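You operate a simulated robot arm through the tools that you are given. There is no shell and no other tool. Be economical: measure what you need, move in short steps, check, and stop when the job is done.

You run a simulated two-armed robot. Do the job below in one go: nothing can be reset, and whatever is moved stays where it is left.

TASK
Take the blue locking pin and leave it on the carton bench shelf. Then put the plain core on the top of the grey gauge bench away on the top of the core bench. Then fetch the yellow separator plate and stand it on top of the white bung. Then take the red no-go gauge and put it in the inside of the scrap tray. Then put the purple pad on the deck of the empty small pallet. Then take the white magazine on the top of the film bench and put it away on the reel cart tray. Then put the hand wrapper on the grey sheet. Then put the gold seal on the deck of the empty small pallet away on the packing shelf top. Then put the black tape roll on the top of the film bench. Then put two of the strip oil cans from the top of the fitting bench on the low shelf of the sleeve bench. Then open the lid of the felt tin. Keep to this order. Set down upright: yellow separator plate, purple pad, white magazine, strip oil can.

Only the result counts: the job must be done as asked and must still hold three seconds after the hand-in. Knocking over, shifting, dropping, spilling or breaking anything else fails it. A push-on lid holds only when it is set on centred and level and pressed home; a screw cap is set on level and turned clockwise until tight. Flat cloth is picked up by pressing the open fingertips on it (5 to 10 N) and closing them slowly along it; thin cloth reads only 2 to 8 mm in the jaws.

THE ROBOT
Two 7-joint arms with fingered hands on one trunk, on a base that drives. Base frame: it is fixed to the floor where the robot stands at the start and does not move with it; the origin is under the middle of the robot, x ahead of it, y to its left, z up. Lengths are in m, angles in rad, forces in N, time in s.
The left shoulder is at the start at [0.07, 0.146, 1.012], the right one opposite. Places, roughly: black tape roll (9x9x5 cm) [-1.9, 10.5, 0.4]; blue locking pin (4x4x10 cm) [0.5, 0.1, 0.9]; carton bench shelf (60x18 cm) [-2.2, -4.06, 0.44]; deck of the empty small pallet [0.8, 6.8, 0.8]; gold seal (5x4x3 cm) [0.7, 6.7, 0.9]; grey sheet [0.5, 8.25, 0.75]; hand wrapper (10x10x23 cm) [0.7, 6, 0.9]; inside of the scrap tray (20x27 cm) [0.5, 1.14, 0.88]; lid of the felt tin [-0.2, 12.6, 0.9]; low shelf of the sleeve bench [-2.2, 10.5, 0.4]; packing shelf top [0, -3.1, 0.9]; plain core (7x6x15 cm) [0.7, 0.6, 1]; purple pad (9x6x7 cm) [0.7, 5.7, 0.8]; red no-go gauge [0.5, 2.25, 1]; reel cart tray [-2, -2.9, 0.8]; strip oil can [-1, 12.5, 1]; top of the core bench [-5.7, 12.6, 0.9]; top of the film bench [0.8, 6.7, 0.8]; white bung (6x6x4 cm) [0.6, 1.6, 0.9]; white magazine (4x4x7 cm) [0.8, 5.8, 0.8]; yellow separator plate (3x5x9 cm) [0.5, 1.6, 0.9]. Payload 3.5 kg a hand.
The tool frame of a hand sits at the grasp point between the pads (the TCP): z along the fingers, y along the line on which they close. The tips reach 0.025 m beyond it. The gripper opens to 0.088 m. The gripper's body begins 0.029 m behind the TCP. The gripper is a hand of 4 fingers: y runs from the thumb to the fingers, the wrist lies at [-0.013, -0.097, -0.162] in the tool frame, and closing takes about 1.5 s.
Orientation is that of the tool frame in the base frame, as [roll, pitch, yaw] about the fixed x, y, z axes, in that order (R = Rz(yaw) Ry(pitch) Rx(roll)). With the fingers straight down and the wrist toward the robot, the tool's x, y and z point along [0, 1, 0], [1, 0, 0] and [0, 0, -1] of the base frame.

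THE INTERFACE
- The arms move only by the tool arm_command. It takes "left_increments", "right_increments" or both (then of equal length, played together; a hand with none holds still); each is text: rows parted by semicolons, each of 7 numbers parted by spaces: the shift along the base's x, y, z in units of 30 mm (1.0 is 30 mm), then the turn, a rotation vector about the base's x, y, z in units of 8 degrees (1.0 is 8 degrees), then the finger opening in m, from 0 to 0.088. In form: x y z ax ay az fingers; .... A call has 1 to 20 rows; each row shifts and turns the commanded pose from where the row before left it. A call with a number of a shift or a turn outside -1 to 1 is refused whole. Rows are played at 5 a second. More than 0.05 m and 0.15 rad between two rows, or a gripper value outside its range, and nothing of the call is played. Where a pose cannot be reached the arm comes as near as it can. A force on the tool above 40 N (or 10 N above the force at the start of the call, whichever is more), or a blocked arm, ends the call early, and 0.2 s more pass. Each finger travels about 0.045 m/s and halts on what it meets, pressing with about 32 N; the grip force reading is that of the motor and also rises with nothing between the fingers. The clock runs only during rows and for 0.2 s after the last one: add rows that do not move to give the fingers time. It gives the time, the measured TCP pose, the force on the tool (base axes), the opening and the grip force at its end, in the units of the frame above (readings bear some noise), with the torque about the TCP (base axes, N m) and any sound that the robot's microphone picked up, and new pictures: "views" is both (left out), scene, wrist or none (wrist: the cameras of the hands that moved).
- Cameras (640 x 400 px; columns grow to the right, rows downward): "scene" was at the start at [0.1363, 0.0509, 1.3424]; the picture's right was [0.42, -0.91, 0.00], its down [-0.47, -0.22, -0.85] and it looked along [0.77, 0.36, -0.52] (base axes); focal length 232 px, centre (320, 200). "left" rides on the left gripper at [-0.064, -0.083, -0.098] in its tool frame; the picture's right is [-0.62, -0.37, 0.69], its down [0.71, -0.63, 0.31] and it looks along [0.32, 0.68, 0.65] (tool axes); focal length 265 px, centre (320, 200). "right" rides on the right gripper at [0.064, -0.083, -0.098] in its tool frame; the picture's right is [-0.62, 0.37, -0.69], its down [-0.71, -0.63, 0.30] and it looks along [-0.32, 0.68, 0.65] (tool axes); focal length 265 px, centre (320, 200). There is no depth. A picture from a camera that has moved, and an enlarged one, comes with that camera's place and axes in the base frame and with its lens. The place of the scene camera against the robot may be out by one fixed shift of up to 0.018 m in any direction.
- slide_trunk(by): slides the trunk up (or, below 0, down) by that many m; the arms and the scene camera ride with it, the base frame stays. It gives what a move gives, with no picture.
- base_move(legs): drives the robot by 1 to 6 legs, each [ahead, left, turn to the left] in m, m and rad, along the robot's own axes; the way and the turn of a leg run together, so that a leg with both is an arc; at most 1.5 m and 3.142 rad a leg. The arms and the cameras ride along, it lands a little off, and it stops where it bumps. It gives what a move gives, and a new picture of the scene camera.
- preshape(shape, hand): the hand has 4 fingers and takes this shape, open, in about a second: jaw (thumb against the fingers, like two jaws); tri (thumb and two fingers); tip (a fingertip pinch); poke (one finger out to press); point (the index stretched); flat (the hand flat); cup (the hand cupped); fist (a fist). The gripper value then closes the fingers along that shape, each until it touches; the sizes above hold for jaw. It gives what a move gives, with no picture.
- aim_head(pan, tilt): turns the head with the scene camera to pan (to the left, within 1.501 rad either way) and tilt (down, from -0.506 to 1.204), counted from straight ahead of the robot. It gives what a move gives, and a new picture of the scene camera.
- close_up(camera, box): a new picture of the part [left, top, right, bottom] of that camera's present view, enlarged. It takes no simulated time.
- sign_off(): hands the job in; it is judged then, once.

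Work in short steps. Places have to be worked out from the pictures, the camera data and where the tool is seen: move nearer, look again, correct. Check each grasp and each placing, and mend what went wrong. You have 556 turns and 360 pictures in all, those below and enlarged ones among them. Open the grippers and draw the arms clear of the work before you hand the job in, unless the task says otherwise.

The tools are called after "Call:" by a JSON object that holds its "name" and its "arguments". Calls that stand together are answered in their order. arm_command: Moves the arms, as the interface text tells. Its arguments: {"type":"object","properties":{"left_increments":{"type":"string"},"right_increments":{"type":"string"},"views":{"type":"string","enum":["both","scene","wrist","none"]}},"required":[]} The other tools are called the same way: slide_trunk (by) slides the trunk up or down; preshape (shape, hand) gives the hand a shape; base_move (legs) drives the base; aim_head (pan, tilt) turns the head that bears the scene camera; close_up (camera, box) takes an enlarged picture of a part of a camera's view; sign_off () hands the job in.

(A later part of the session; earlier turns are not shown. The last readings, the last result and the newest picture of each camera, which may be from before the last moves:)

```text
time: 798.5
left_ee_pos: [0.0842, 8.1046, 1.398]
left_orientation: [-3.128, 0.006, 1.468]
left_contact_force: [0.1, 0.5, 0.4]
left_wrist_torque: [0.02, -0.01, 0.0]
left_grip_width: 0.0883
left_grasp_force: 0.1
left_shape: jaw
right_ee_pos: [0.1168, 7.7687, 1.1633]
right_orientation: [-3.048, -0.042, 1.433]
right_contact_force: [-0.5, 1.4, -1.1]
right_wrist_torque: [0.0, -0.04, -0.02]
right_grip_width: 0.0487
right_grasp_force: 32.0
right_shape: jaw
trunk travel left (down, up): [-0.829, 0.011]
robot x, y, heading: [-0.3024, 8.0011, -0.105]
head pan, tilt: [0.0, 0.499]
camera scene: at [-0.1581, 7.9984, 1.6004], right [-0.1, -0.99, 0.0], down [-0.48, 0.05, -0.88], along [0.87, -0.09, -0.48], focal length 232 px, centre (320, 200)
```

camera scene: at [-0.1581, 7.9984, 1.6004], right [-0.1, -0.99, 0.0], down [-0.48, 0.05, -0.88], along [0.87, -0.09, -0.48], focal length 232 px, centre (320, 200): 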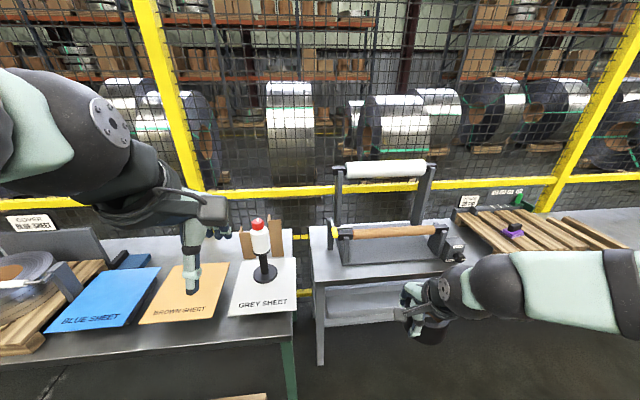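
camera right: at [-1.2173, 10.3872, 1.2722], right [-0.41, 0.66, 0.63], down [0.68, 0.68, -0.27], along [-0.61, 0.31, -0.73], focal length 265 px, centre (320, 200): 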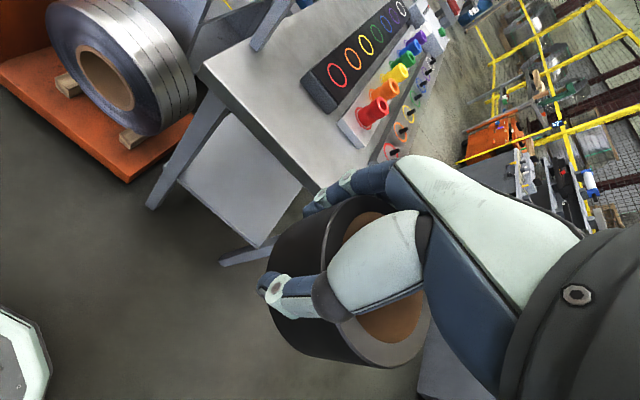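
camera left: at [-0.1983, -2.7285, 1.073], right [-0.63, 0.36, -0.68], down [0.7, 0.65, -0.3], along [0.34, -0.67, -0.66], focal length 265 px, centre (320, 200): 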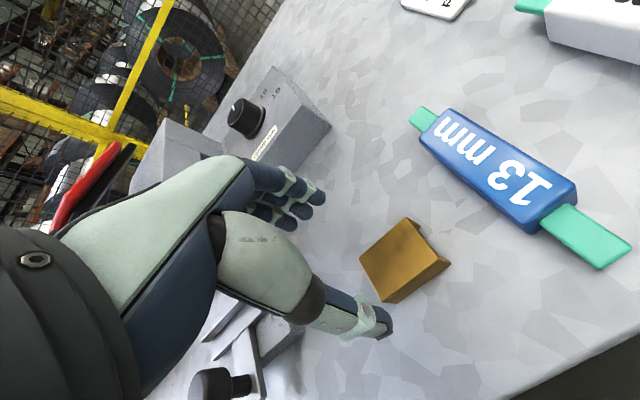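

Call:
{"name": "base_move", "arguments": {"legs": [[0.33, -0.25, 0.1], [0.05, -1.0, 0], [0.05, -0.7, 0]]}}

Call:
{"name": "aim_head", "arguments": {"pan": -0.3, "tilt": 0.75}}

```text
time: 809.3
left_ee_pos: [0.5501, 6.2183, 1.3985]
left_orientation: [-3.129, 0.007, 1.637]
left_contact_force: [-0.6, 0.3, 0.1]
left_wrist_torque: [-0.01, 0.0, 0.01]
left_grip_width: 0.0879
left_grasp_force: 0.1
left_shape: jaw
right_ee_pos: [0.6396, 5.8934, 1.1649]
right_orientation: [-3.05, -0.041, 1.602]
right_contact_force: [-0.3, -0.2, -0.9]
right_wrist_torque: [0.02, 0.01, -0.01]
right_grip_width: 0.0485
right_grasp_force: 31.9
right_shape: jaw
trunk travel left (down, up): [-0.829, 0.011]
robot x, y, heading: [0.1882, 6.0476, 0.062]
head pan, tilt: [0.0, 0.499]
camera scene: at [0.3312, 6.0729, 1.6004], right [0.06, -1.0, 0.0], down [-0.48, -0.03, -0.88], along [0.88, 0.06, -0.48], focal length 232 px, centre (320, 200)
```

scene: 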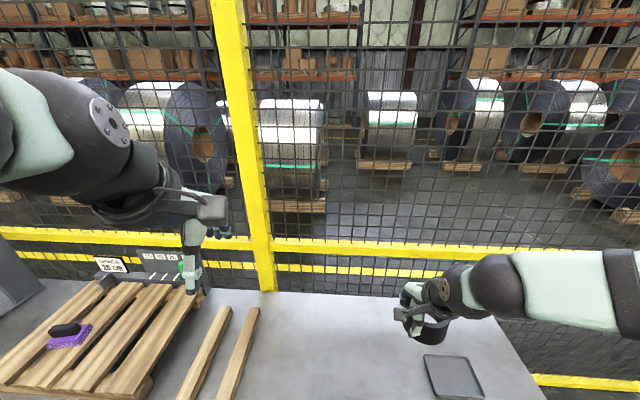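

```text
time: 810.1
left_ee_pos: [0.5495, 6.2175, 1.3984]
left_orientation: [-3.127, 0.005, 1.636]
left_contact_force: [1.0, 0.5, 0.6]
left_wrist_torque: [-0.01, -0.02, 0.0]
left_grip_width: 0.0874
left_grasp_force: 0.1
left_shape: jaw
right_ee_pos: [0.6393, 5.8923, 1.1644]
right_orientation: [-3.048, -0.041, 1.6]
right_contact_force: [-0.2, -0.3, -1.3]
right_wrist_torque: [0.01, 0.0, -0.01]
right_grip_width: 0.0487
right_grasp_force: 32.1
right_shape: jaw
trunk travel left (down, up): [-0.829, 0.011]
robot x, y, heading: [0.1838, 6.0488, 0.062]
head pan, tilt: [-0.3, 0.75]
camera scene: at [0.3212, 6.0457, 1.5785], right [-0.23, -0.97, 0.0], down [-0.66, 0.16, -0.73], along [0.71, -0.17, -0.68], focal length 232 px, centre (320, 200)
```

scene: 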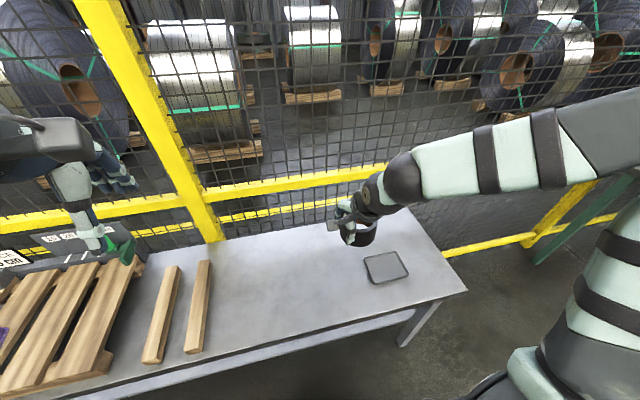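

Plenty of free bench at about [0.72, 5.92]. I lower the roll there, keeping the same hand tilt it was gripped with.

Call:
{"name": "arm_command", "arguments": {"right_increments": "1 0.3 -0.5 0 0 0 0; 1 0.4 -1 0 0 0 0; 0.7 0.3 -1 0 0 0 0; 0 0 -1 0 0 0 0; 0 0 -1 0 0 0 0; 0 0 -1 0 0 0 0; 0 0 -1 0 0 0 0; 0 0 -1 0 0 0 0; 0 0 -1 0 0 0 0; 0 0 -1 0 0 0 0; 0 0 -1 0 0 0 0; 0 0 -0.7 0 0 0 0; 0 0 0 0 0 0 0", "views": "wrist"}}

```text
time: 812.9
left_ee_pos: [0.5511, 6.2167, 1.398]
left_orientation: [-3.128, 0.007, 1.637]
left_contact_force: [-0.4, -0.4, 0.1]
left_wrist_torque: [0.02, -0.02, -0.02]
left_grip_width: 0.0879
left_grasp_force: 0.1
left_shape: jaw
right_ee_pos: [0.7191, 5.922, 0.8265]
right_orientation: [-3.051, -0.043, 1.6]
right_contact_force: [0.8, -0.4, -2.0]
right_wrist_torque: [-0.02, 0.01, -0.02]
right_grip_width: 0.0481
right_grasp_force: 32.4
right_shape: jaw
trunk travel left (down, up): [-0.829, 0.011]
robot x, y, heading: [0.1873, 6.0527, 0.063]
head pan, tilt: [-0.3, 0.75]
camera right: at [0.6431, 5.9809, 0.9347], right [0.45, -0.63, 0.63], down [-0.63, -0.72, -0.27], along [0.63, -0.28, -0.73], focal length 265 px, centre (320, 200)
```

right: 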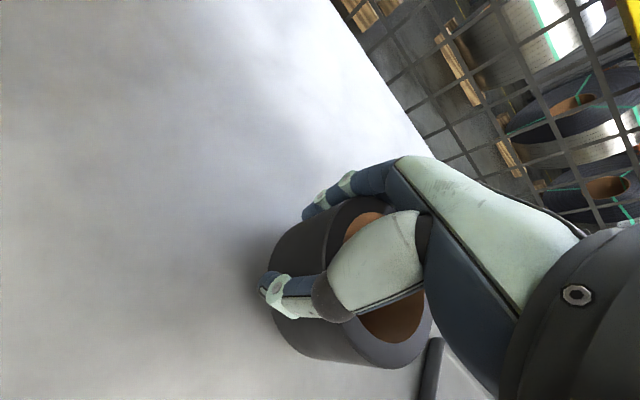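

Call:
{"name": "arm_command", "arguments": {"right_increments": "0 0 -0.5 0 0 0 0; 0 0 -0.4 0 0 0 0; 0 0 -0.2 0 0 0 0; 0 0 0 0 0 0 0", "views": "none"}}

Call:
{"name": "arm_command", "arguments": {"right_increments": "0 0 -0.2 0 0 0 0; 0 0 -0.2 0 0 0 0; 0 0 0 0 0 0 0", "views": "wrist"}}

```text
time: 813.9
left_ee_pos: [0.5463, 6.218, 1.4]
left_orientation: [-3.131, 0.008, 1.636]
left_contact_force: [0.9, 0.0, 0.1]
left_wrist_torque: [0.03, 0.0, 0.02]
left_grip_width: 0.0878
left_grasp_force: 0.0
left_shape: jaw
right_ee_pos: [0.7268, 5.9234, 0.802]
right_orientation: [-3.076, -0.043, 1.598]
right_contact_force: [-8.6, -0.1, 27.9]
right_wrist_torque: [-0.28, -0.14, -0.03]
right_grip_width: 0.026
right_grasp_force: 31.9
right_shape: jaw
trunk travel left (down, up): [-0.829, 0.011]
robot x, y, heading: [0.1827, 6.0474, 0.064]
head pan, tilt: [-0.3, 0.75]
stopped in row 4 (right hand): the force on the tool passed its limit (the readings are from after the stop); the commanded pose is now the measured one
```

```text
time: 814.3
left_ee_pos: [0.5434, 6.2185, 1.3995]
left_orientation: [-3.131, 0.008, 1.636]
left_contact_force: [0.9, 0.1, 0.4]
left_wrist_torque: [0.0, 0.02, 0.0]
left_grip_width: 0.0877
left_grasp_force: 0.0
left_shape: jaw
right_ee_pos: [0.7311, 5.9225, 0.8019]
right_orientation: [-3.092, -0.045, 1.6]
right_contact_force: [-9.7, 0.1, 28.8]
right_wrist_torque: [-0.29, -0.12, -0.05]
right_grip_width: 0.0259
right_grasp_force: 32.0
right_shape: jaw
trunk travel left (down, up): [-0.829, 0.011]
robot x, y, heading: [0.1842, 6.0502, 0.064]
head pan, tilt: [-0.3, 0.75]
stopped in row 1 (right hand): the force on the tool passed its limit (the readings are from after the stop); the commanded pose is now the measured one
camera right: at [0.6503, 5.9809, 0.9072], right [0.42, -0.64, 0.64], down [-0.62, -0.72, -0.3], along [0.66, -0.27, -0.7], focal length 265 px, centre (320, 200)
```

right: 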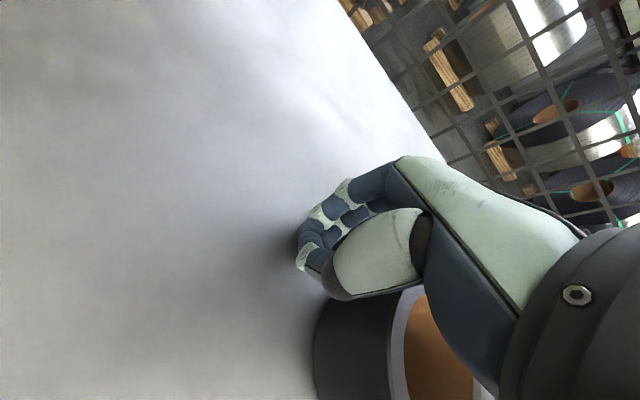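

The roll slid out of the grip onto the bench as it touched. I lift the hand straight up and look at where it lies.

Call:
{"name": "arm_command", "arguments": {"right_increments": "0 0.1 0.5 0 0 0 0.026; 0 0.2 1 0 0 0 0.03; 0 0 1 0 0 0 0.03; 0 0 1 0 0 0 0.03; 0 0 1 0 0 0 0.05; 0 0 1 0 0 0 0.088; -1 0 1 0 0 0 0.088; -1 0 1 0 0 0 0.088; 0 0 0 0 0 0 0.088", "views": "both"}}

```text
time: 816.3
left_ee_pos: [0.55, 6.2179, 1.3989]
left_orientation: [-3.128, 0.006, 1.633]
left_contact_force: [0.0, -0.8, -0.1]
left_wrist_torque: [0.02, 0.01, 0.01]
left_grip_width: 0.0879
left_grasp_force: 0.0
left_shape: jaw
right_ee_pos: [0.6751, 5.9338, 1.019]
right_orientation: [-3.081, -0.044, 1.6]
right_contact_force: [0.6, -1.7, -0.4]
right_wrist_torque: [-0.01, 0.01, -0.01]
right_grip_width: 0.0876
right_grasp_force: 0.0
right_shape: jaw
trunk travel left (down, up): [-0.829, 0.011]
robot x, y, heading: [0.1838, 6.0525, 0.063]
head pan, tilt: [-0.3, 0.75]
camera scene: at [0.3219, 6.046, 1.5783], right [-0.23, -0.97, 0.0], down [-0.66, 0.16, -0.73], along [0.71, -0.17, -0.68], focal length 232 px, centre (320, 200)
camera right: at [0.5956, 5.9906, 1.1264], right [0.43, -0.64, 0.64], down [-0.63, -0.72, -0.3], along [0.65, -0.28, -0.71], focal length 265 px, centre (320, 200)
```

scene: 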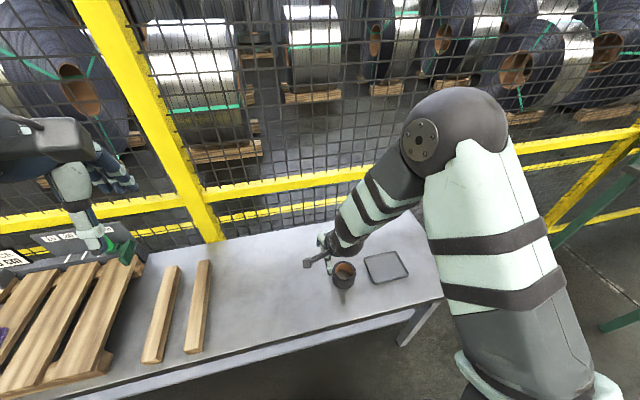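
right: 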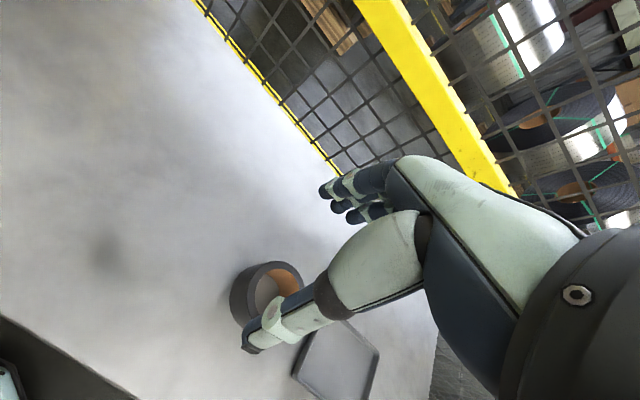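

Call:
{"name": "close_up", "arguments": {"camera": "scene", "box": [290, 220, 430, 320]}}

```text
4.00 times, centred on (360, 270) of scene
camera zoom: at [0.3219, 6.046, 1.5783], right [-0.23, -0.97, 0.0], down [-0.66, 0.16, -0.73], along [0.71, -0.17, -0.68], focal length 929 px, centre (160, -80)
```

zoom: 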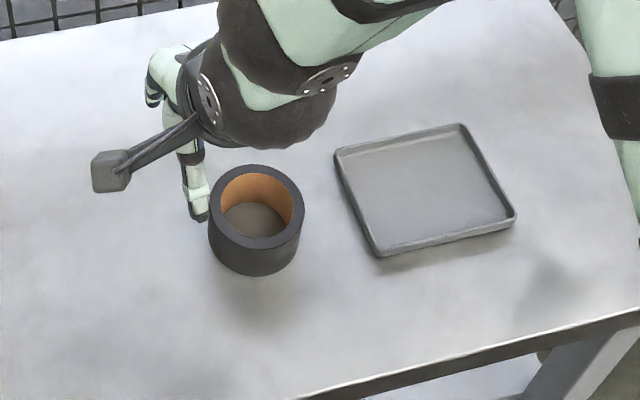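

The roll lies flat on the film bench. Next the strip oil cans: I raise the right hand and drive to the fitting bench.

Call:
{"name": "arm_command", "arguments": {"right_increments": "0 0.3 1 0 -0.3 0 0.088; 0 0 1 0 -0.3 0 0.088; 0 0 1 0 0 0 0.088; -0.5 0 1 0 0 0 0.088; -1 0 1 0 0 0 0.088; -1 0 1 0 0 0 0.088; -1 0 0 0 0 0 0.088; -1 0 0 0 0 0 0.088; -1 0 0 0 0 0 0.088; -1 0 0 0 0 0 0.088; 0 0 0 0 0 0 0.088", "left_increments": "0 0 -1 0 0 0 0.088; 0 0 -1 0 0 0 0.088; 0 0 -1 0 0 0 0.088; 0 0 -1 0 0 0 0.088; 0 0 -1 0 0 0 0.088; 0 0 -0.5 0 0 0 0.088; 0 0 0 0 0 0 0.088; 0 0 0 0 0 0 0.088; 0 0 0 0 0 0 0.088; 0 0 0 0 0 0 0.088; 0 0 0 0 0 0 0.088", "views": "none"}}

Call:
{"name": "base_move", "arguments": {"legs": [[-0.08, 1.0, -0.06], [-0.05, 1.0, 0], [-0.25, 1.1, 0], [-0.55, 1.1, 0]]}}

Call:
{"name": "base_move", "arguments": {"legs": [[0, 0, 1.57], [0.9, 0.15, 0]]}}

```text
time: 818.7
left_ee_pos: [0.5479, 6.2159, 1.2344]
left_orientation: [-3.127, 0.007, 1.637]
left_contact_force: [-0.5, -0.9, 1.0]
left_wrist_torque: [0.01, 0.04, -0.02]
left_grip_width: 0.0877
left_grasp_force: 0.0
left_shape: jaw
right_ee_pos: [0.5318, 5.973, 1.2411]
right_orientation: [3.121, -0.041, 1.6]
right_contact_force: [-0.4, 0.2, 0.9]
right_wrist_torque: [-0.02, -0.01, 0.04]
right_grip_width: 0.0877
right_grasp_force: 0.1
right_shape: jaw
right hand out of reach, approached as far as the arm can: row 7, 8, 9, 10
trunk travel left (down, up): [-0.829, 0.011]
robot x, y, heading: [0.184, 6.0432, 0.063]
head pan, tilt: [-0.3, 0.75]
```

```text
time: 839.9
left_ee_pos: [-0.5887, 10.3628, 1.2346]
left_orientation: [-3.128, 0.006, 1.62]
left_contact_force: [-0.6, 0.7, 0.5]
left_wrist_torque: [0.01, -0.03, 0.0]
left_grip_width: 0.0879
left_grasp_force: 0.0
left_shape: jaw
right_ee_pos: [-0.6081, 10.1205, 1.2412]
right_orientation: [3.121, -0.041, 1.587]
right_contact_force: [-0.1, 0.3, 0.2]
right_wrist_torque: [-0.01, 0.02, 0.0]
right_grip_width: 0.0879
right_grasp_force: 0.1
right_shape: jaw
trunk travel left (down, up): [-0.829, 0.011]
robot x, y, heading: [-0.9558, 10.2032, 0.051]
head pan, tilt: [-0.3, 0.75]
camera scene: at [-0.8187, 10.1969, 1.5784], right [-0.25, -0.97, 0.0], down [-0.66, 0.17, -0.73], along [0.71, -0.18, -0.68], focal length 232 px, centre (320, 200)
```

scene: 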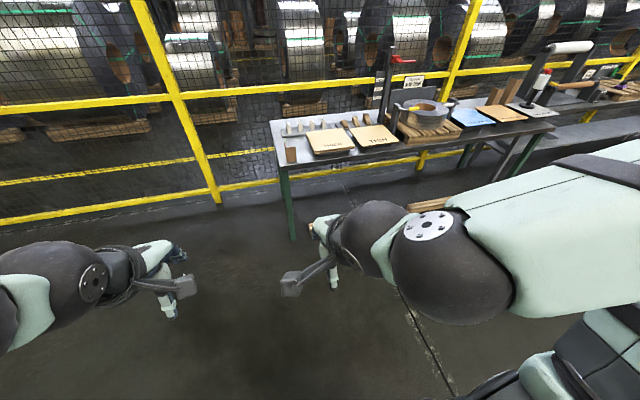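

```text
time: 848.4
left_ee_pos: [-1.3023, 11.4323, 1.2342]
left_orientation: [-3.13, 0.007, -3.1]
left_contact_force: [0.0, -0.3, 0.1]
left_wrist_torque: [0.0, -0.02, 0.01]
left_grip_width: 0.0876
left_grasp_force: 0.0
left_shape: jaw
right_ee_pos: [-1.0598, 11.4105, 1.241]
right_orientation: [3.118, -0.039, -3.134]
right_contact_force: [0.0, 0.2, -0.2]
right_wrist_torque: [0.0, -0.03, 0.01]
right_grip_width: 0.0879
right_grasp_force: 0.1
right_shape: jaw
trunk travel left (down, up): [-0.829, 0.011]
robot x, y, heading: [-1.1451, 11.0633, 1.608]
head pan, tilt: [-0.3, 0.75]
camera scene: at [-1.1211, 11.2083, 1.5786], right [0.97, -0.26, 0.0], down [-0.18, -0.66, -0.73], along [0.19, 0.71, -0.68], focal length 232 px, centre (320, 200)
```

scene: 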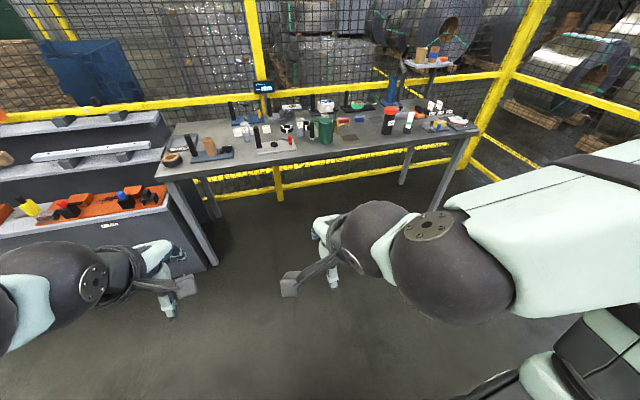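

Call:
{"name": "close_up", "arguments": {"camera": "scene", "box": [150, 70, 330, 190]}}

Call:
{"name": "close_up", "arguments": {"camera": "scene", "box": [300, 70, 480, 190]}}

```text
3.33 times, centred on (240, 130) of scene
camera zoom: at [-1.1211, 11.2083, 1.5786], right [0.97, -0.26, 0.0], down [-0.18, -0.66, -0.73], along [0.19, 0.71, -0.68], focal length 774 px, centre (587, 433)
```

zoom: 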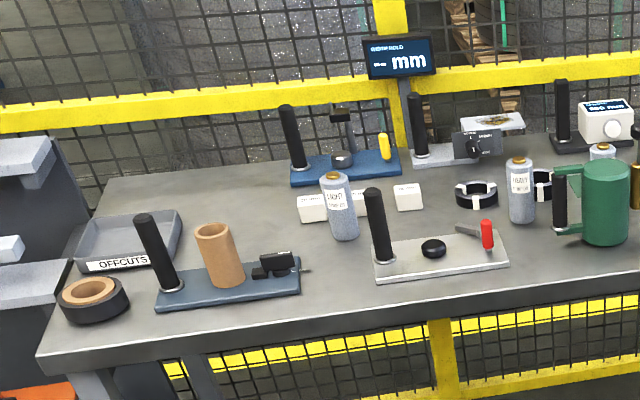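

```text
3.33 times, centred on (390, 130) of scene
camera zoom: at [-1.1211, 11.2083, 1.5786], right [0.97, -0.26, 0.0], down [-0.18, -0.66, -0.73], along [0.19, 0.71, -0.68], focal length 774 px, centre (87, 433)
```

zoom: 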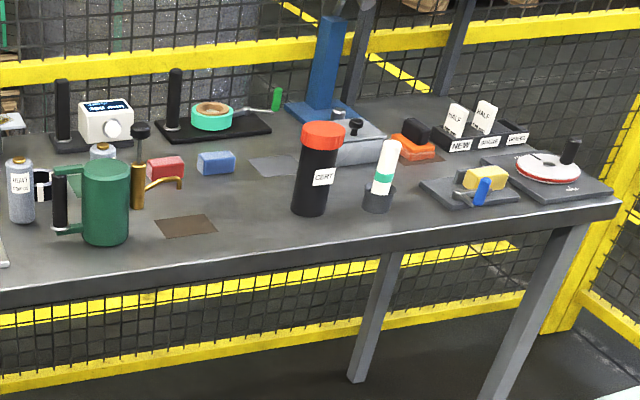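

I drive closer to read the labels on the cans.

Call:
{"name": "base_move", "arguments": {"legs": [[0.55, 0, -0.04]]}}

Call:
{"name": "aim_head", "arguments": {"pan": 0, "tilt": 0.6}}

Call:
{"name": "close_up", "arguments": {"camera": "scene", "box": [260, 120, 420, 220]}}

```text
time: 851.5
left_ee_pos: [-1.307, 11.9841, 1.2344]
left_orientation: [-3.128, 0.007, -3.125]
left_contact_force: [0.0, 0.9, 0.2]
left_wrist_torque: [-0.01, 0.0, -0.01]
left_grip_width: 0.0876
left_grasp_force: 0.1
left_shape: jaw
right_ee_pos: [-1.0651, 11.9569, 1.2414]
right_orientation: [3.119, -0.04, 3.125]
right_contact_force: [0.4, 0.9, -0.2]
right_wrist_torque: [0.0, 0.02, 0.0]
right_grip_width: 0.0878
right_grasp_force: 0.1
right_shape: jaw
trunk travel left (down, up): [-0.829, 0.011]
robot x, y, heading: [-1.1593, 11.6156, 1.582]
head pan, tilt: [-0.3, 0.75]
camera scene: at [-1.1328, 11.7563, 1.5786], right [0.96, -0.28, 0.0], down [-0.19, -0.65, -0.73], along [0.21, 0.7, -0.68], focal length 232 px, centre (320, 200)
```

scene: 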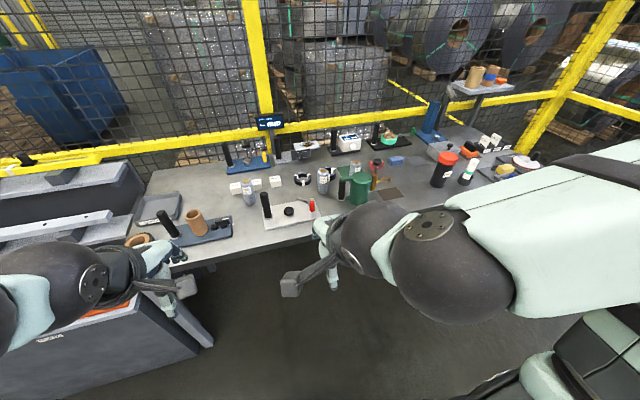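

```text
time: 852.4
left_ee_pos: [-1.3073, 11.9863, 1.2332]
left_orientation: [-3.128, 0.005, -3.128]
left_contact_force: [0.8, 0.7, -0.1]
left_wrist_torque: [-0.01, -0.02, -0.01]
left_grip_width: 0.0879
left_grasp_force: 0.0
left_shape: jaw
right_ee_pos: [-1.0654, 11.9583, 1.2411]
right_orientation: [3.121, -0.04, 3.125]
right_contact_force: [-0.4, -0.4, -0.1]
right_wrist_torque: [-0.03, -0.02, -0.03]
right_grip_width: 0.0877
right_grasp_force: 0.1
right_shape: jaw
trunk travel left (down, up): [-0.829, 0.011]
robot x, y, heading: [-1.1605, 11.6166, 1.586]
head pan, tilt: [0.0, 0.6]
camera scene: at [-1.1574, 11.7676, 1.5912], right [1.0, 0.01, 0.0], down [0.01, -0.57, -0.82], along [-0.01, 0.82, -0.57], focal length 232 px, centre (320, 200)
```

scene: 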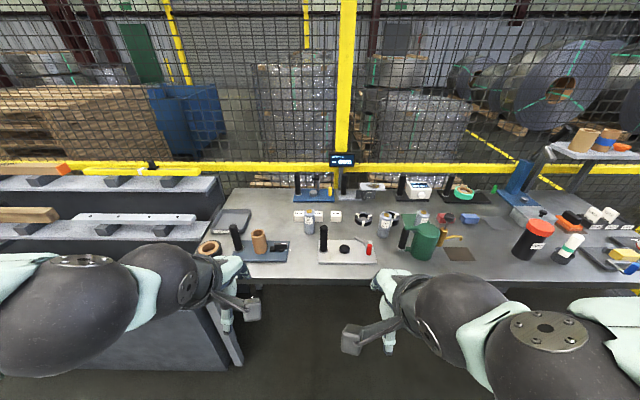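

```text
4.00 times, centred on (340, 170) of scene
camera zoom: at [-1.1574, 11.7676, 1.5912], right [1.0, 0.01, 0.0], down [0.01, -0.57, -0.82], along [-0.01, 0.82, -0.57], focal length 929 px, centre (240, 320)
```

zoom: 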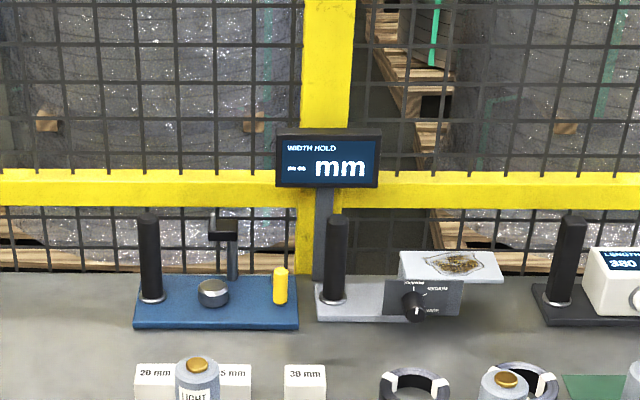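

Call:
{"name": "close_up", "arguments": {"camera": "scene", "box": [290, 195, 450, 275]}}

```text
4.00 times, centred on (370, 235) of scene
camera zoom: at [-1.1574, 11.7676, 1.5912], right [1.0, 0.01, 0.0], down [0.01, -0.57, -0.82], along [-0.01, 0.82, -0.57], focal length 929 px, centre (120, 60)
```

zoom: 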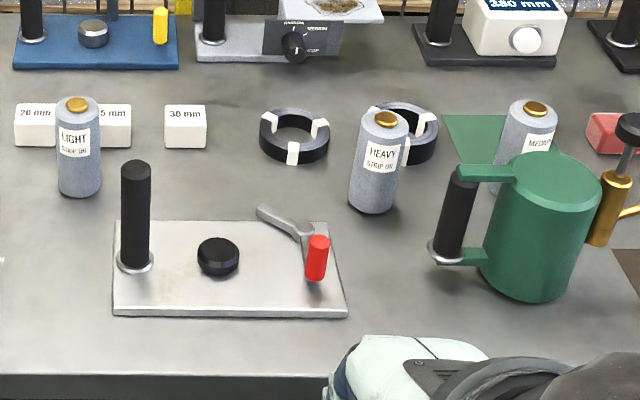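

Three strip oil cans: LIGHT ≈[-1.19,12.53], HEAVY ≈[-0.867,12.505], MEDIUM behind the jug. I'll take LIGHT with the left hand and HEAVY with the right. I move the base between them.

Call:
{"name": "base_move", "arguments": {"legs": [[0.3, -0.13, -0.015]]}}

Call:
{"name": "arm_command", "arguments": {"left_increments": "0 0.5 0 0 0 0 0.088; 0 0.5 -0.5 0 0 0 0.088; 0 0.5 -0.5 0 0 0 0.088; 0 0.5 -0.5 0 0 0 0.088; 0 0.5 -0.5 0 0 0 0.088; 0 0 0 0 0 0 0.088", "right_increments": "0.5 0.5 0 0 0.1 0 0.088; 0.5 0.5 -0.5 0 0.1 0 0.088; 0 0.5 -0.5 0 0.1 0 0.088; 0 0.5 -0.5 0 0 0 0.088; 0 0.5 -0.5 0 0 0 0.088; 0 0 0 0 0 0 0.088", "views": "both"}}

```text
time: 854.5
left_ee_pos: [-1.1747, 12.2864, 1.2334]
left_orientation: [-3.128, 0.008, -3.135]
left_contact_force: [0.0, -1.0, 0.6]
left_wrist_torque: [0.01, -0.02, 0.02]
left_grip_width: 0.0875
left_grasp_force: 0.0
left_shape: jaw
right_ee_pos: [-0.9332, 12.2575, 1.2412]
right_orientation: [3.118, -0.04, 3.114]
right_contact_force: [-0.4, 0.7, -0.1]
right_wrist_torque: [0.0, -0.03, 0.01]
right_grip_width: 0.0877
right_grasp_force: 0.1
right_shape: jaw
trunk travel left (down, up): [-0.829, 0.011]
robot x, y, heading: [-1.0339, 11.9195, 1.581]
head pan, tilt: [0.0, 0.6]
camera scene: at [-1.0265, 12.0665, 1.5916], right [1.0, 0.0, 0.0], down [0.0, -0.56, -0.83], along [0.0, 0.83, -0.56], focal length 232 px, centre (320, 200)
```

scene: 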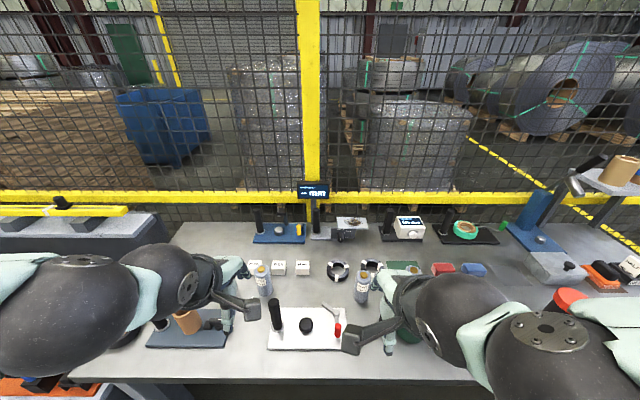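

```text
time: 855.9
left_ee_pos: [-1.1736, 12.3629, 1.1746]
left_orientation: [-3.128, 0.006, -3.136]
left_contact_force: [-0.3, 0.6, 0.0]
left_wrist_torque: [0.03, 0.01, -0.03]
left_grip_width: 0.0878
left_grasp_force: 0.1
left_shape: jaw
right_ee_pos: [-0.9006, 12.3361, 1.1812]
right_orientation: [3.121, -0.083, 3.116]
right_contact_force: [-0.3, 0.2, -0.6]
right_wrist_torque: [0.0, -0.03, -0.01]
right_grip_width: 0.0877
right_grasp_force: 0.1
right_shape: jaw
trunk travel left (down, up): [-0.829, 0.011]
robot x, y, heading: [-1.0327, 11.9204, 1.573]
head pan, tilt: [0.0, 0.6]
camera scene: at [-1.0253, 12.0687, 1.5914], right [1.0, 0.0, 0.0], down [0.0, -0.56, -0.83], along [0.0, 0.83, -0.56], focal length 232 px, centre (320, 200)
camera right: at [-0.96, 12.2513, 1.2822], right [0.68, 0.34, 0.65], down [0.67, -0.64, -0.38], along [0.29, 0.69, -0.66], focal length 265 px, centre (320, 200)
camera left: at [-1.1105, 12.2824, 1.2752], right [0.63, -0.37, -0.68], down [-0.71, -0.64, -0.3], along [-0.32, 0.67, -0.66], focal length 265 px, centre (320, 200)
```

scene: 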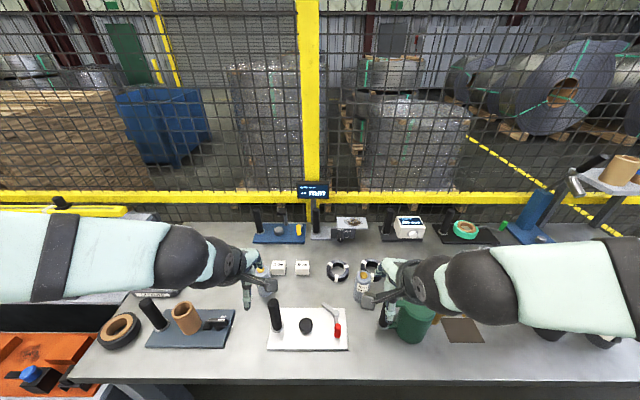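
right: 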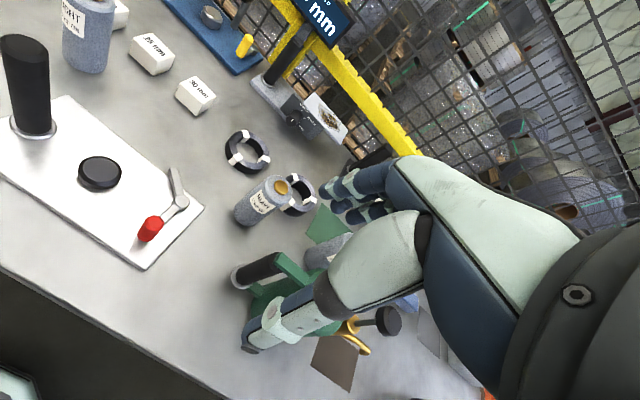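
left: 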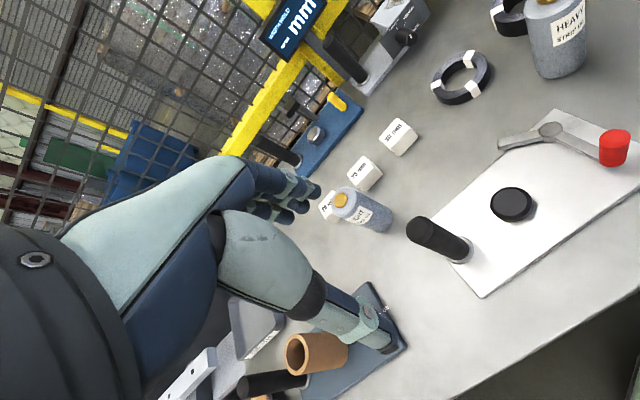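

Wrist views give LIGHT at [-1.217, 12.533] and HEAVY at [-0.898, 12.511], tops ≈0.995. I move both hands above their cans at z≈1.06.

Call:
{"name": "arm_command", "arguments": {"left_increments": "-0.5 1 0 0 0 0 0.088; -0.5 1 0 0 0 0 0.088; -0.45 1 0 0 0 0 0.088; 0 1 -0.5 0 0 0 0.088; 0 1 -0.8 0 0 0 0.088; 0 0.67 -0.8 0 0 0 0.088; 0 0 -0.8 0 0 0 0.088; 0 0 -0.8 0 0 0 0.088; 0 0 0 0 0 0 0.088", "right_increments": "0 1 0 0 -0.15 0 0.088; 0 1 0 0 -0.15 0 0.088; 0 1 0 0 -0.15 0 0.088; 0.1 1 -0.5 0 -0.15 0 0.088; 0 1 -0.8 0 0 0 0.088; 0 0.83 -0.8 0 0 0 0.088; 0 0 -0.9 0 0 0 0.088; 0 0 -0.9 0 0 0 0.088; 0 0 0 0 0 0 0.088", "views": "wrist"}}

```text
time: 857.9
left_ee_pos: [-1.2177, 12.5308, 1.0601]
left_orientation: [-3.127, 0.005, -3.137]
left_contact_force: [0.1, 0.9, -0.1]
left_wrist_torque: [-0.03, 0.0, 0.03]
left_grip_width: 0.0879
left_grasp_force: 0.0
left_shape: jaw
right_ee_pos: [-0.8974, 12.5067, 1.0642]
right_orientation: [3.118, 0.0, 3.116]
right_contact_force: [0.8, -0.2, -0.4]
right_wrist_torque: [-0.01, 0.02, -0.03]
right_grip_width: 0.0878
right_grasp_force: 0.1
right_shape: jaw
trunk travel left (down, up): [-0.829, 0.011]
robot x, y, heading: [-1.0281, 11.9155, 1.579]
head pan, tilt: [0.0, 0.6]
camera right: at [-0.9649, 12.4233, 1.1612], right [0.63, 0.34, 0.7], down [0.7, -0.64, -0.32], along [0.34, 0.69, -0.64], focal length 265 px, centre (320, 200)
camera left: at [-1.154, 12.4497, 1.1628], right [0.63, -0.37, -0.68], down [-0.71, -0.64, -0.3], along [-0.32, 0.67, -0.66], focal length 265 px, centre (320, 200)
```

right: 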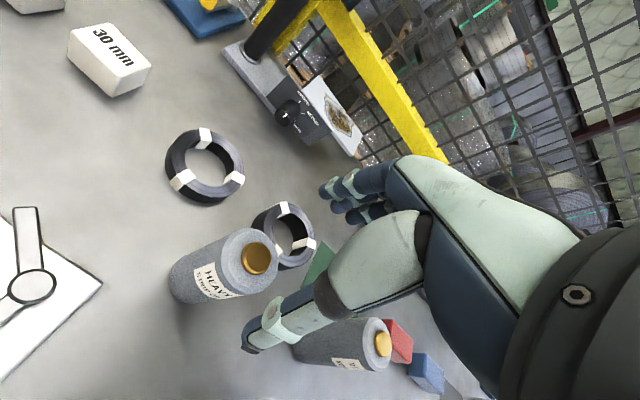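
left: 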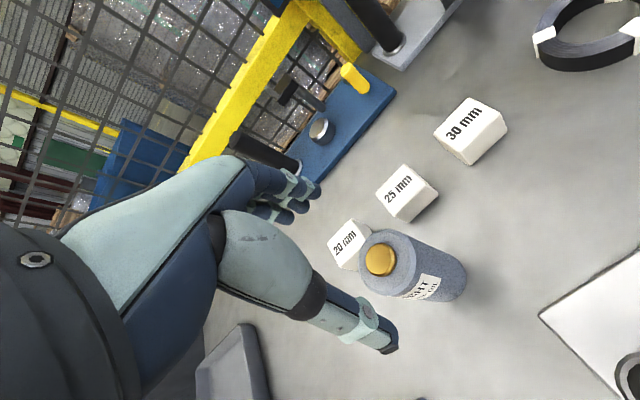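

Both centred within 5 mm. I descend to z≈0.968.

Call:
{"name": "arm_command", "arguments": {"left_increments": "0 0.07 -0.9 0 0 0 0.088; 0 0 -0.9 0 0 0 0.088; 0 0 -0.9 0 0 0 0.088; 0 0 -0.35 0 0 0 0.088; 0 0 0 0 0 0 0.088", "right_increments": "-0.07 0.17 -0.9 0 0 0 0.088; 0 0 -0.9 0 0 0 0.088; 0 0 -0.9 0 0 0 0.088; 0 0 -0.5 0 0 0 0.088; 0 0 0 0 0 0 0.088", "views": "wrist"}}

```text
time: 859.1
left_ee_pos: [-1.2141, 12.5336, 0.9703]
left_orientation: [-3.128, 0.008, -3.136]
left_contact_force: [-0.7, 0.2, -0.8]
left_wrist_torque: [0.01, 0.01, -0.03]
left_grip_width: 0.0877
left_grasp_force: 0.1
left_shape: jaw
right_ee_pos: [-0.8996, 12.5162, 0.968]
right_orientation: [3.119, 0.002, 3.115]
right_contact_force: [0.3, -0.3, -0.3]
right_wrist_torque: [0.02, 0.0, 0.01]
right_grip_width: 0.0875
right_grasp_force: 0.1
right_shape: jaw
trunk travel left (down, up): [-0.829, 0.011]
robot x, y, heading: [-1.0302, 11.919, 1.575]
head pan, tilt: [0.0, 0.6]
camera right: at [-0.9671, 12.4315, 1.0639], right [0.63, 0.34, 0.7], down [0.7, -0.64, -0.32], along [0.34, 0.69, -0.64], focal length 265 px, centre (320, 200)
camera left: at [-1.1507, 12.4536, 1.071], right [0.63, -0.37, -0.68], down [-0.71, -0.64, -0.3], along [-0.32, 0.67, -0.66], focal length 265 px, centre (320, 200)
```

right: 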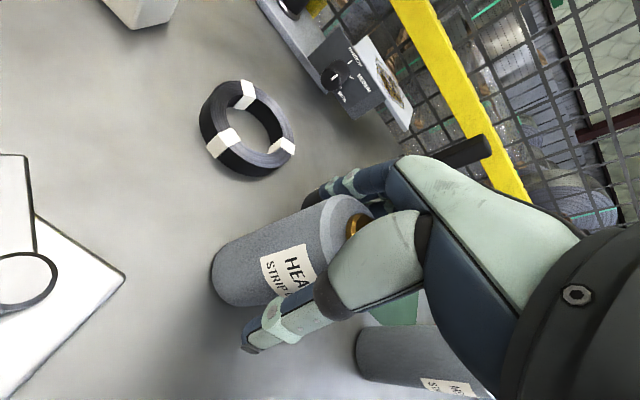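
left: 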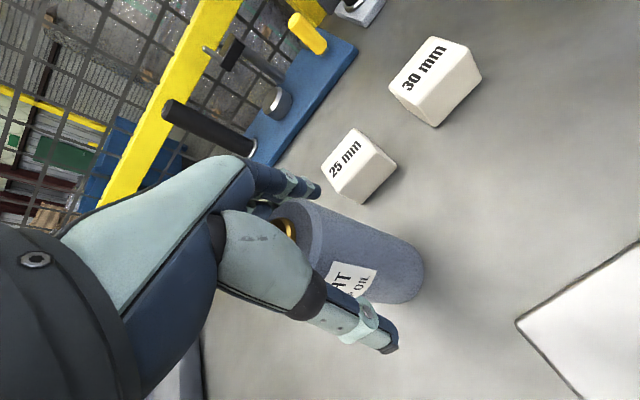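

Both cans are between the fingers. I close both hands.

Call:
{"name": "arm_command", "arguments": {"left_increments": "0 0 0 0 0 0 0.06; 0 0 0 0 0 0 0.04; 0 0 0 0 0 0 0.02; 0 0 0 0 0 0 0.01; 0 0 0 0 0 0 0.01; 0 0 0 0 0 0 0.01; 0 0 0 0 0 0 0.01; 0 0 0 0 0 0 0.01; 0 0 0 0 0 0 0.01", "right_increments": "0 0 0 0 0 0 0.06; 0 0 0 0 0 0 0.04; 0 0 0 0 0 0 0.02; 0 0 0 0 0 0 0.01; 0 0 0 0 0 0 0.01; 0 0 0 0 0 0 0.01; 0 0 0 0 0 0 0.01; 0 0 0 0 0 0 0.01; 0 0 0 0 0 0 0.01", "views": "wrist"}}

```text
time: 861.1
left_ee_pos: [-1.2136, 12.5346, 0.9685]
left_orientation: [-3.128, 0.006, -3.137]
left_contact_force: [0.4, -0.7, 0.3]
left_wrist_torque: [0.02, 0.0, 0.0]
left_grip_width: 0.0404
left_grasp_force: 32.1
left_shape: jaw
right_ee_pos: [-0.8995, 12.5173, 0.9669]
right_orientation: [3.118, 0.002, 3.116]
right_contact_force: [0.9, -0.3, -0.7]
right_wrist_torque: [0.03, 0.02, -0.01]
right_grip_width: 0.0405
right_grasp_force: 32.0
right_shape: jaw
trunk travel left (down, up): [-0.829, 0.011]
robot x, y, heading: [-1.031, 11.9182, 1.58]
head pan, tilt: [0.0, 0.6]
camera right: at [-0.967, 12.4319, 1.064], right [0.63, 0.34, 0.7], down [0.7, -0.64, -0.32], along [0.34, 0.69, -0.64], focal length 265 px, centre (320, 200)
camera left: at [-1.1507, 12.4539, 1.071], right [0.63, -0.37, -0.68], down [-0.71, -0.64, -0.3], along [-0.32, 0.67, -0.67], focal length 265 px, centre (320, 200)
```

right: 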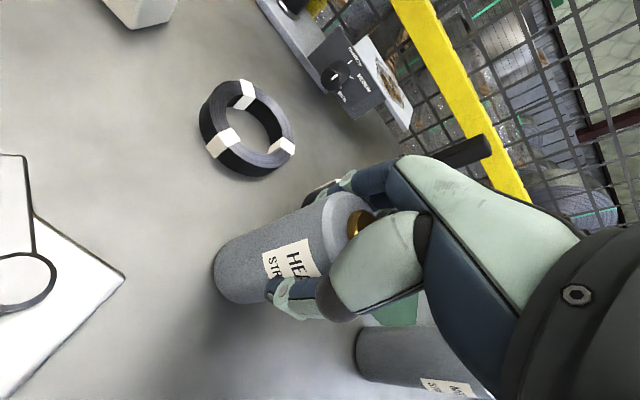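
left: 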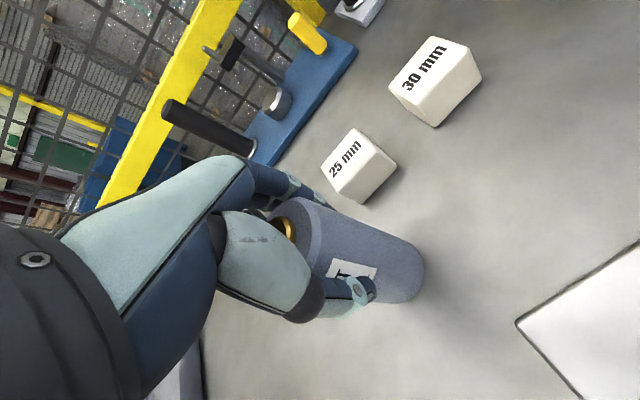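

Both gripped. I lift both straight up and draw back.

Call:
{"name": "arm_command", "arguments": {"left_increments": "0 0 0.4 0 0 0 0.01; 0 0 1 0 0 0 0.01; 0 0 1 0 0 0 0.01; 0 0 1 0 0 0 0.01; 0 0 1 0 0 0 0.01; 0 0 1 0 0 0 0.01; 0 0 1 0 0 0 0.01; 0 0 1 0 0 0 0.01; 0 0 1 0 0 0 0.01; 0 -1 0 0 0 0 0.01; 0 -1 0 0 0 0 0.01; 0 -1 0 0 0 0 0.01; 0 -1 0 0 0 0 0.01; 0 -1 0 0 0 0 0.01; 0 -1 0 0 0 0 0.01; 0 -1 0 0 0 0 0.01; 0 0 0 0 0 0 0.01", "right_increments": "0 0 0.4 0 0 0 0.01; 0 0 1 0 0 0 0.01; 0 0 1 0 0 0 0.01; 0 0 1 0 0 0 0.01; 0 0 1 0 0 0 0.01; 0 0 1 0 0 0 0.01; 0 0 1 0 0 0 0.01; 0 0 1 0 0 0 0.01; 0 0 1 0 0 0 0.01; 0 -1 0 0 0 0 0.01; 0 -1 0 0 0 0 0.01; 0 -1 0 0 0 0 0.01; 0 -1 0 0 0 0 0.01; 0 -1 0 0 0 0 0.01; 0 -1 0 0 0 0 0.01; 0 -1 0 0 0 0 0.01; 0 0 0 0 0 0 0.01", "views": "scene"}}

```text
time: 864.7
left_ee_pos: [-1.2176, 12.3264, 1.2216]
left_orientation: [-3.128, 0.004, -3.136]
left_contact_force: [-0.3, -0.1, -1.4]
left_wrist_torque: [0.01, 0.0, 0.0]
left_grip_width: 0.0399
left_grasp_force: 32.2
left_shape: jaw
right_ee_pos: [-0.8992, 12.3055, 1.2201]
right_orientation: [3.118, 0.002, 3.115]
right_contact_force: [0.6, 0.3, -2.3]
right_wrist_torque: [0.04, 0.0, 0.02]
right_grip_width: 0.0405
right_grasp_force: 31.9
right_shape: jaw
trunk travel left (down, up): [-0.829, 0.011]
robot x, y, heading: [-1.0292, 11.919, 1.577]
head pan, tilt: [0.0, 0.6]
camera scene: at [-1.025, 12.0702, 1.5912], right [1.0, 0.0, 0.0], down [0.0, -0.57, -0.82], along [0.0, 0.82, -0.57], focal length 232 px, centre (320, 200)
```

scene: 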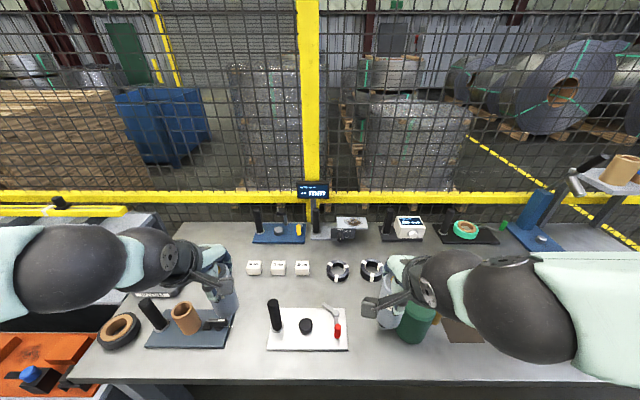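

Both cans held. I back off, go round to the sleeve bench's end and face it (−x).

Call:
{"name": "base_move", "arguments": {"legs": [[-0.55, -0.25, 0], [-0.9, 0, 0], [0, 0, 1.56]]}}

Call:
{"name": "aim_head", "arguments": {"pan": 0, "tilt": 0.65}}

```text
time: 876.2
left_ee_pos: [-1.1864, 10.2945, 1.2226]
left_orientation: [-3.127, 0.007, -1.591]
left_contact_force: [-0.8, -0.2, -1.8]
left_wrist_torque: [0.03, -0.02, 0.02]
left_grip_width: 0.0396
left_grasp_force: 32.6
left_shape: jaw
right_ee_pos: [-1.1585, 10.6106, 1.2203]
right_orientation: [3.12, 0.002, -1.622]
right_contact_force: [-1.0, -0.3, -2.9]
right_wrist_torque: [0.0, 0.04, 0.0]
right_grip_width: 0.0405
right_grasp_force: 31.7
right_shape: jaw
trunk travel left (down, up): [-0.829, 0.011]
robot x, y, heading: [-0.7718, 10.4699, 3.121]
head pan, tilt: [0.0, 0.6]
camera scene: at [-0.9071, 10.4872, 1.5913], right [0.02, 1.0, 0.0], down [0.57, -0.01, -0.82], along [-0.82, 0.02, -0.57], focal length 232 px, centre (320, 200)
```

scene: 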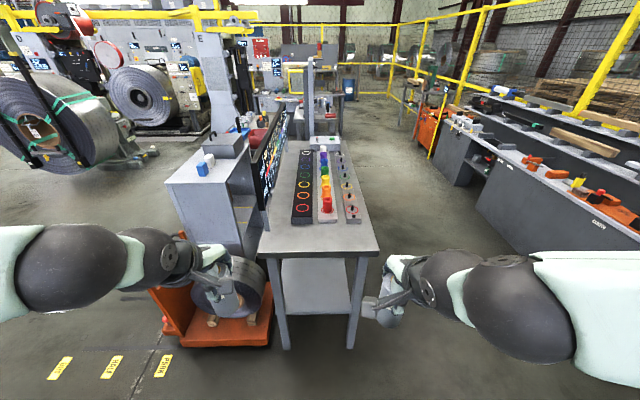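

```text
time: 876.9
left_ee_pos: [-1.1874, 10.2937, 1.2224]
left_orientation: [-3.128, 0.006, -1.589]
left_contact_force: [-0.2, 0.6, -2.4]
left_wrist_torque: [0.0, -0.01, -0.01]
left_grip_width: 0.0399
left_grasp_force: 32.0
left_shape: jaw
right_ee_pos: [-1.1576, 10.6106, 1.2204]
right_orientation: [3.12, 0.001, -1.623]
right_contact_force: [-0.6, -0.1, -1.7]
right_wrist_torque: [-0.02, 0.01, 0.0]
right_grip_width: 0.0406
right_grasp_force: 32.2
right_shape: jaw
trunk travel left (down, up): [-0.829, 0.011]
robot x, y, heading: [-0.7729, 10.4724, 3.118]
head pan, tilt: [0.0, 0.649]
camera scene: at [-0.9055, 10.487, 1.587], right [0.02, 1.0, 0.0], down [0.6, -0.01, -0.8], along [-0.8, 0.02, -0.6], focal length 232 px, centre (320, 200)
```

scene: 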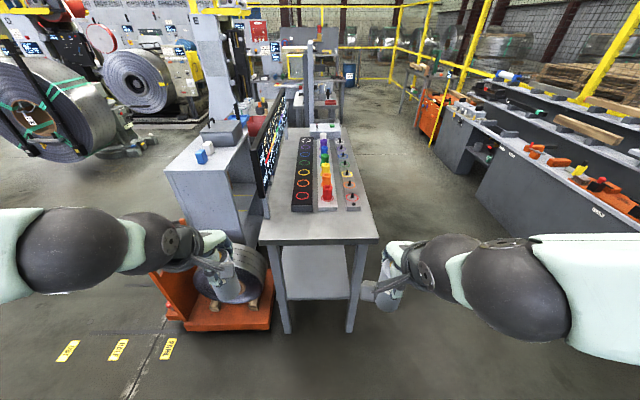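

Shelf end ≈x −1.57, y 10.33–10.69. I lower the trunk and move closer, with both cans in front.

Call:
{"name": "slide_trunk", "arguments": {"by": -0.4}}

Call:
{"name": "slide_trunk", "arguments": {"by": -0.17}}

Call:
{"name": "base_move", "arguments": {"legs": [[0.25, 0, 0.02]]}}

```text
time: 880.7
left_ee_pos: [-1.186, 10.2943, 0.8226]
left_orientation: [-3.127, 0.008, -1.589]
left_contact_force: [0.5, 0.0, -1.5]
left_wrist_torque: [0.01, -0.04, -0.02]
left_grip_width: 0.0399
left_grasp_force: 31.9
left_shape: jaw
right_ee_pos: [-1.1567, 10.6101, 0.8197]
right_orientation: [3.12, 0.002, -1.623]
right_contact_force: [0.0, -0.3, -2.0]
right_wrist_torque: [0.01, 0.0, 0.0]
right_grip_width: 0.0401
right_grasp_force: 32.5
right_shape: jaw
trunk travel left (down, up): [-0.429, 0.411]
robot x, y, heading: [-0.773, 10.471, 3.121]
head pan, tilt: [0.0, 0.649]
```

```text
time: 882.6
left_ee_pos: [-1.1872, 10.2936, 0.6533]
left_orientation: [-3.127, 0.007, -1.591]
left_contact_force: [-0.3, 0.3, -1.8]
left_wrist_torque: [0.0, -0.03, 0.01]
left_grip_width: 0.0396
left_grasp_force: 32.2
left_shape: jaw
right_ee_pos: [-1.1576, 10.6112, 0.6513]
right_orientation: [3.12, 0.002, -1.623]
right_contact_force: [0.5, 0.7, -3.1]
right_wrist_torque: [-0.04, -0.02, -0.03]
right_grip_width: 0.0404
right_grasp_force: 31.7
right_shape: jaw
trunk travel left (down, up): [-0.259, 0.581]
robot x, y, heading: [-0.7717, 10.4717, 3.119]
head pan, tilt: [0.0, 0.649]
```

```text
time: 884.4
left_ee_pos: [-1.4303, 10.2923, 0.653]
left_orientation: [-3.13, 0.006, -1.578]
left_contact_force: [0.1, -0.8, -1.6]
left_wrist_torque: [0.02, 0.0, 0.04]
left_grip_width: 0.0397
left_grasp_force: 31.2
left_shape: jaw
right_ee_pos: [-1.4031, 10.6098, 0.65]
right_orientation: [3.121, 0.003, -1.611]
right_contact_force: [-0.1, 0.1, -1.5]
right_wrist_torque: [0.01, -0.02, 0.02]
right_grip_width: 0.04
right_grasp_force: 32.0
right_shape: jaw
trunk travel left (down, up): [-0.259, 0.581]
robot x, y, heading: [-1.0185, 10.4767, 3.138]
head pan, tilt: [0.0, 0.649]
camera scene: at [-1.1507, 10.4891, 1.0169], right [0.01, 1.0, 0.0], down [0.61, -0.01, -0.8], along [-0.8, 0.01, -0.61], focal length 232 px, centre (320, 200)
```

scene: 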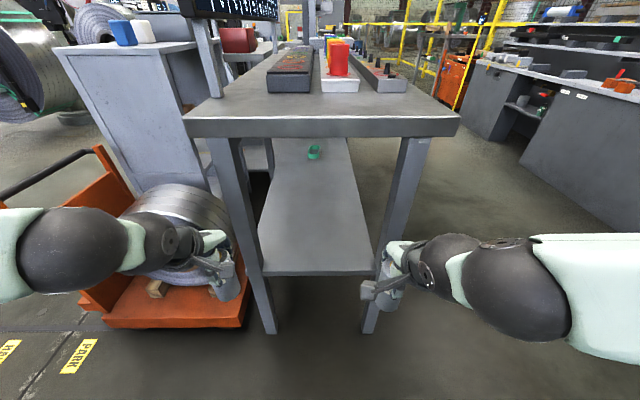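

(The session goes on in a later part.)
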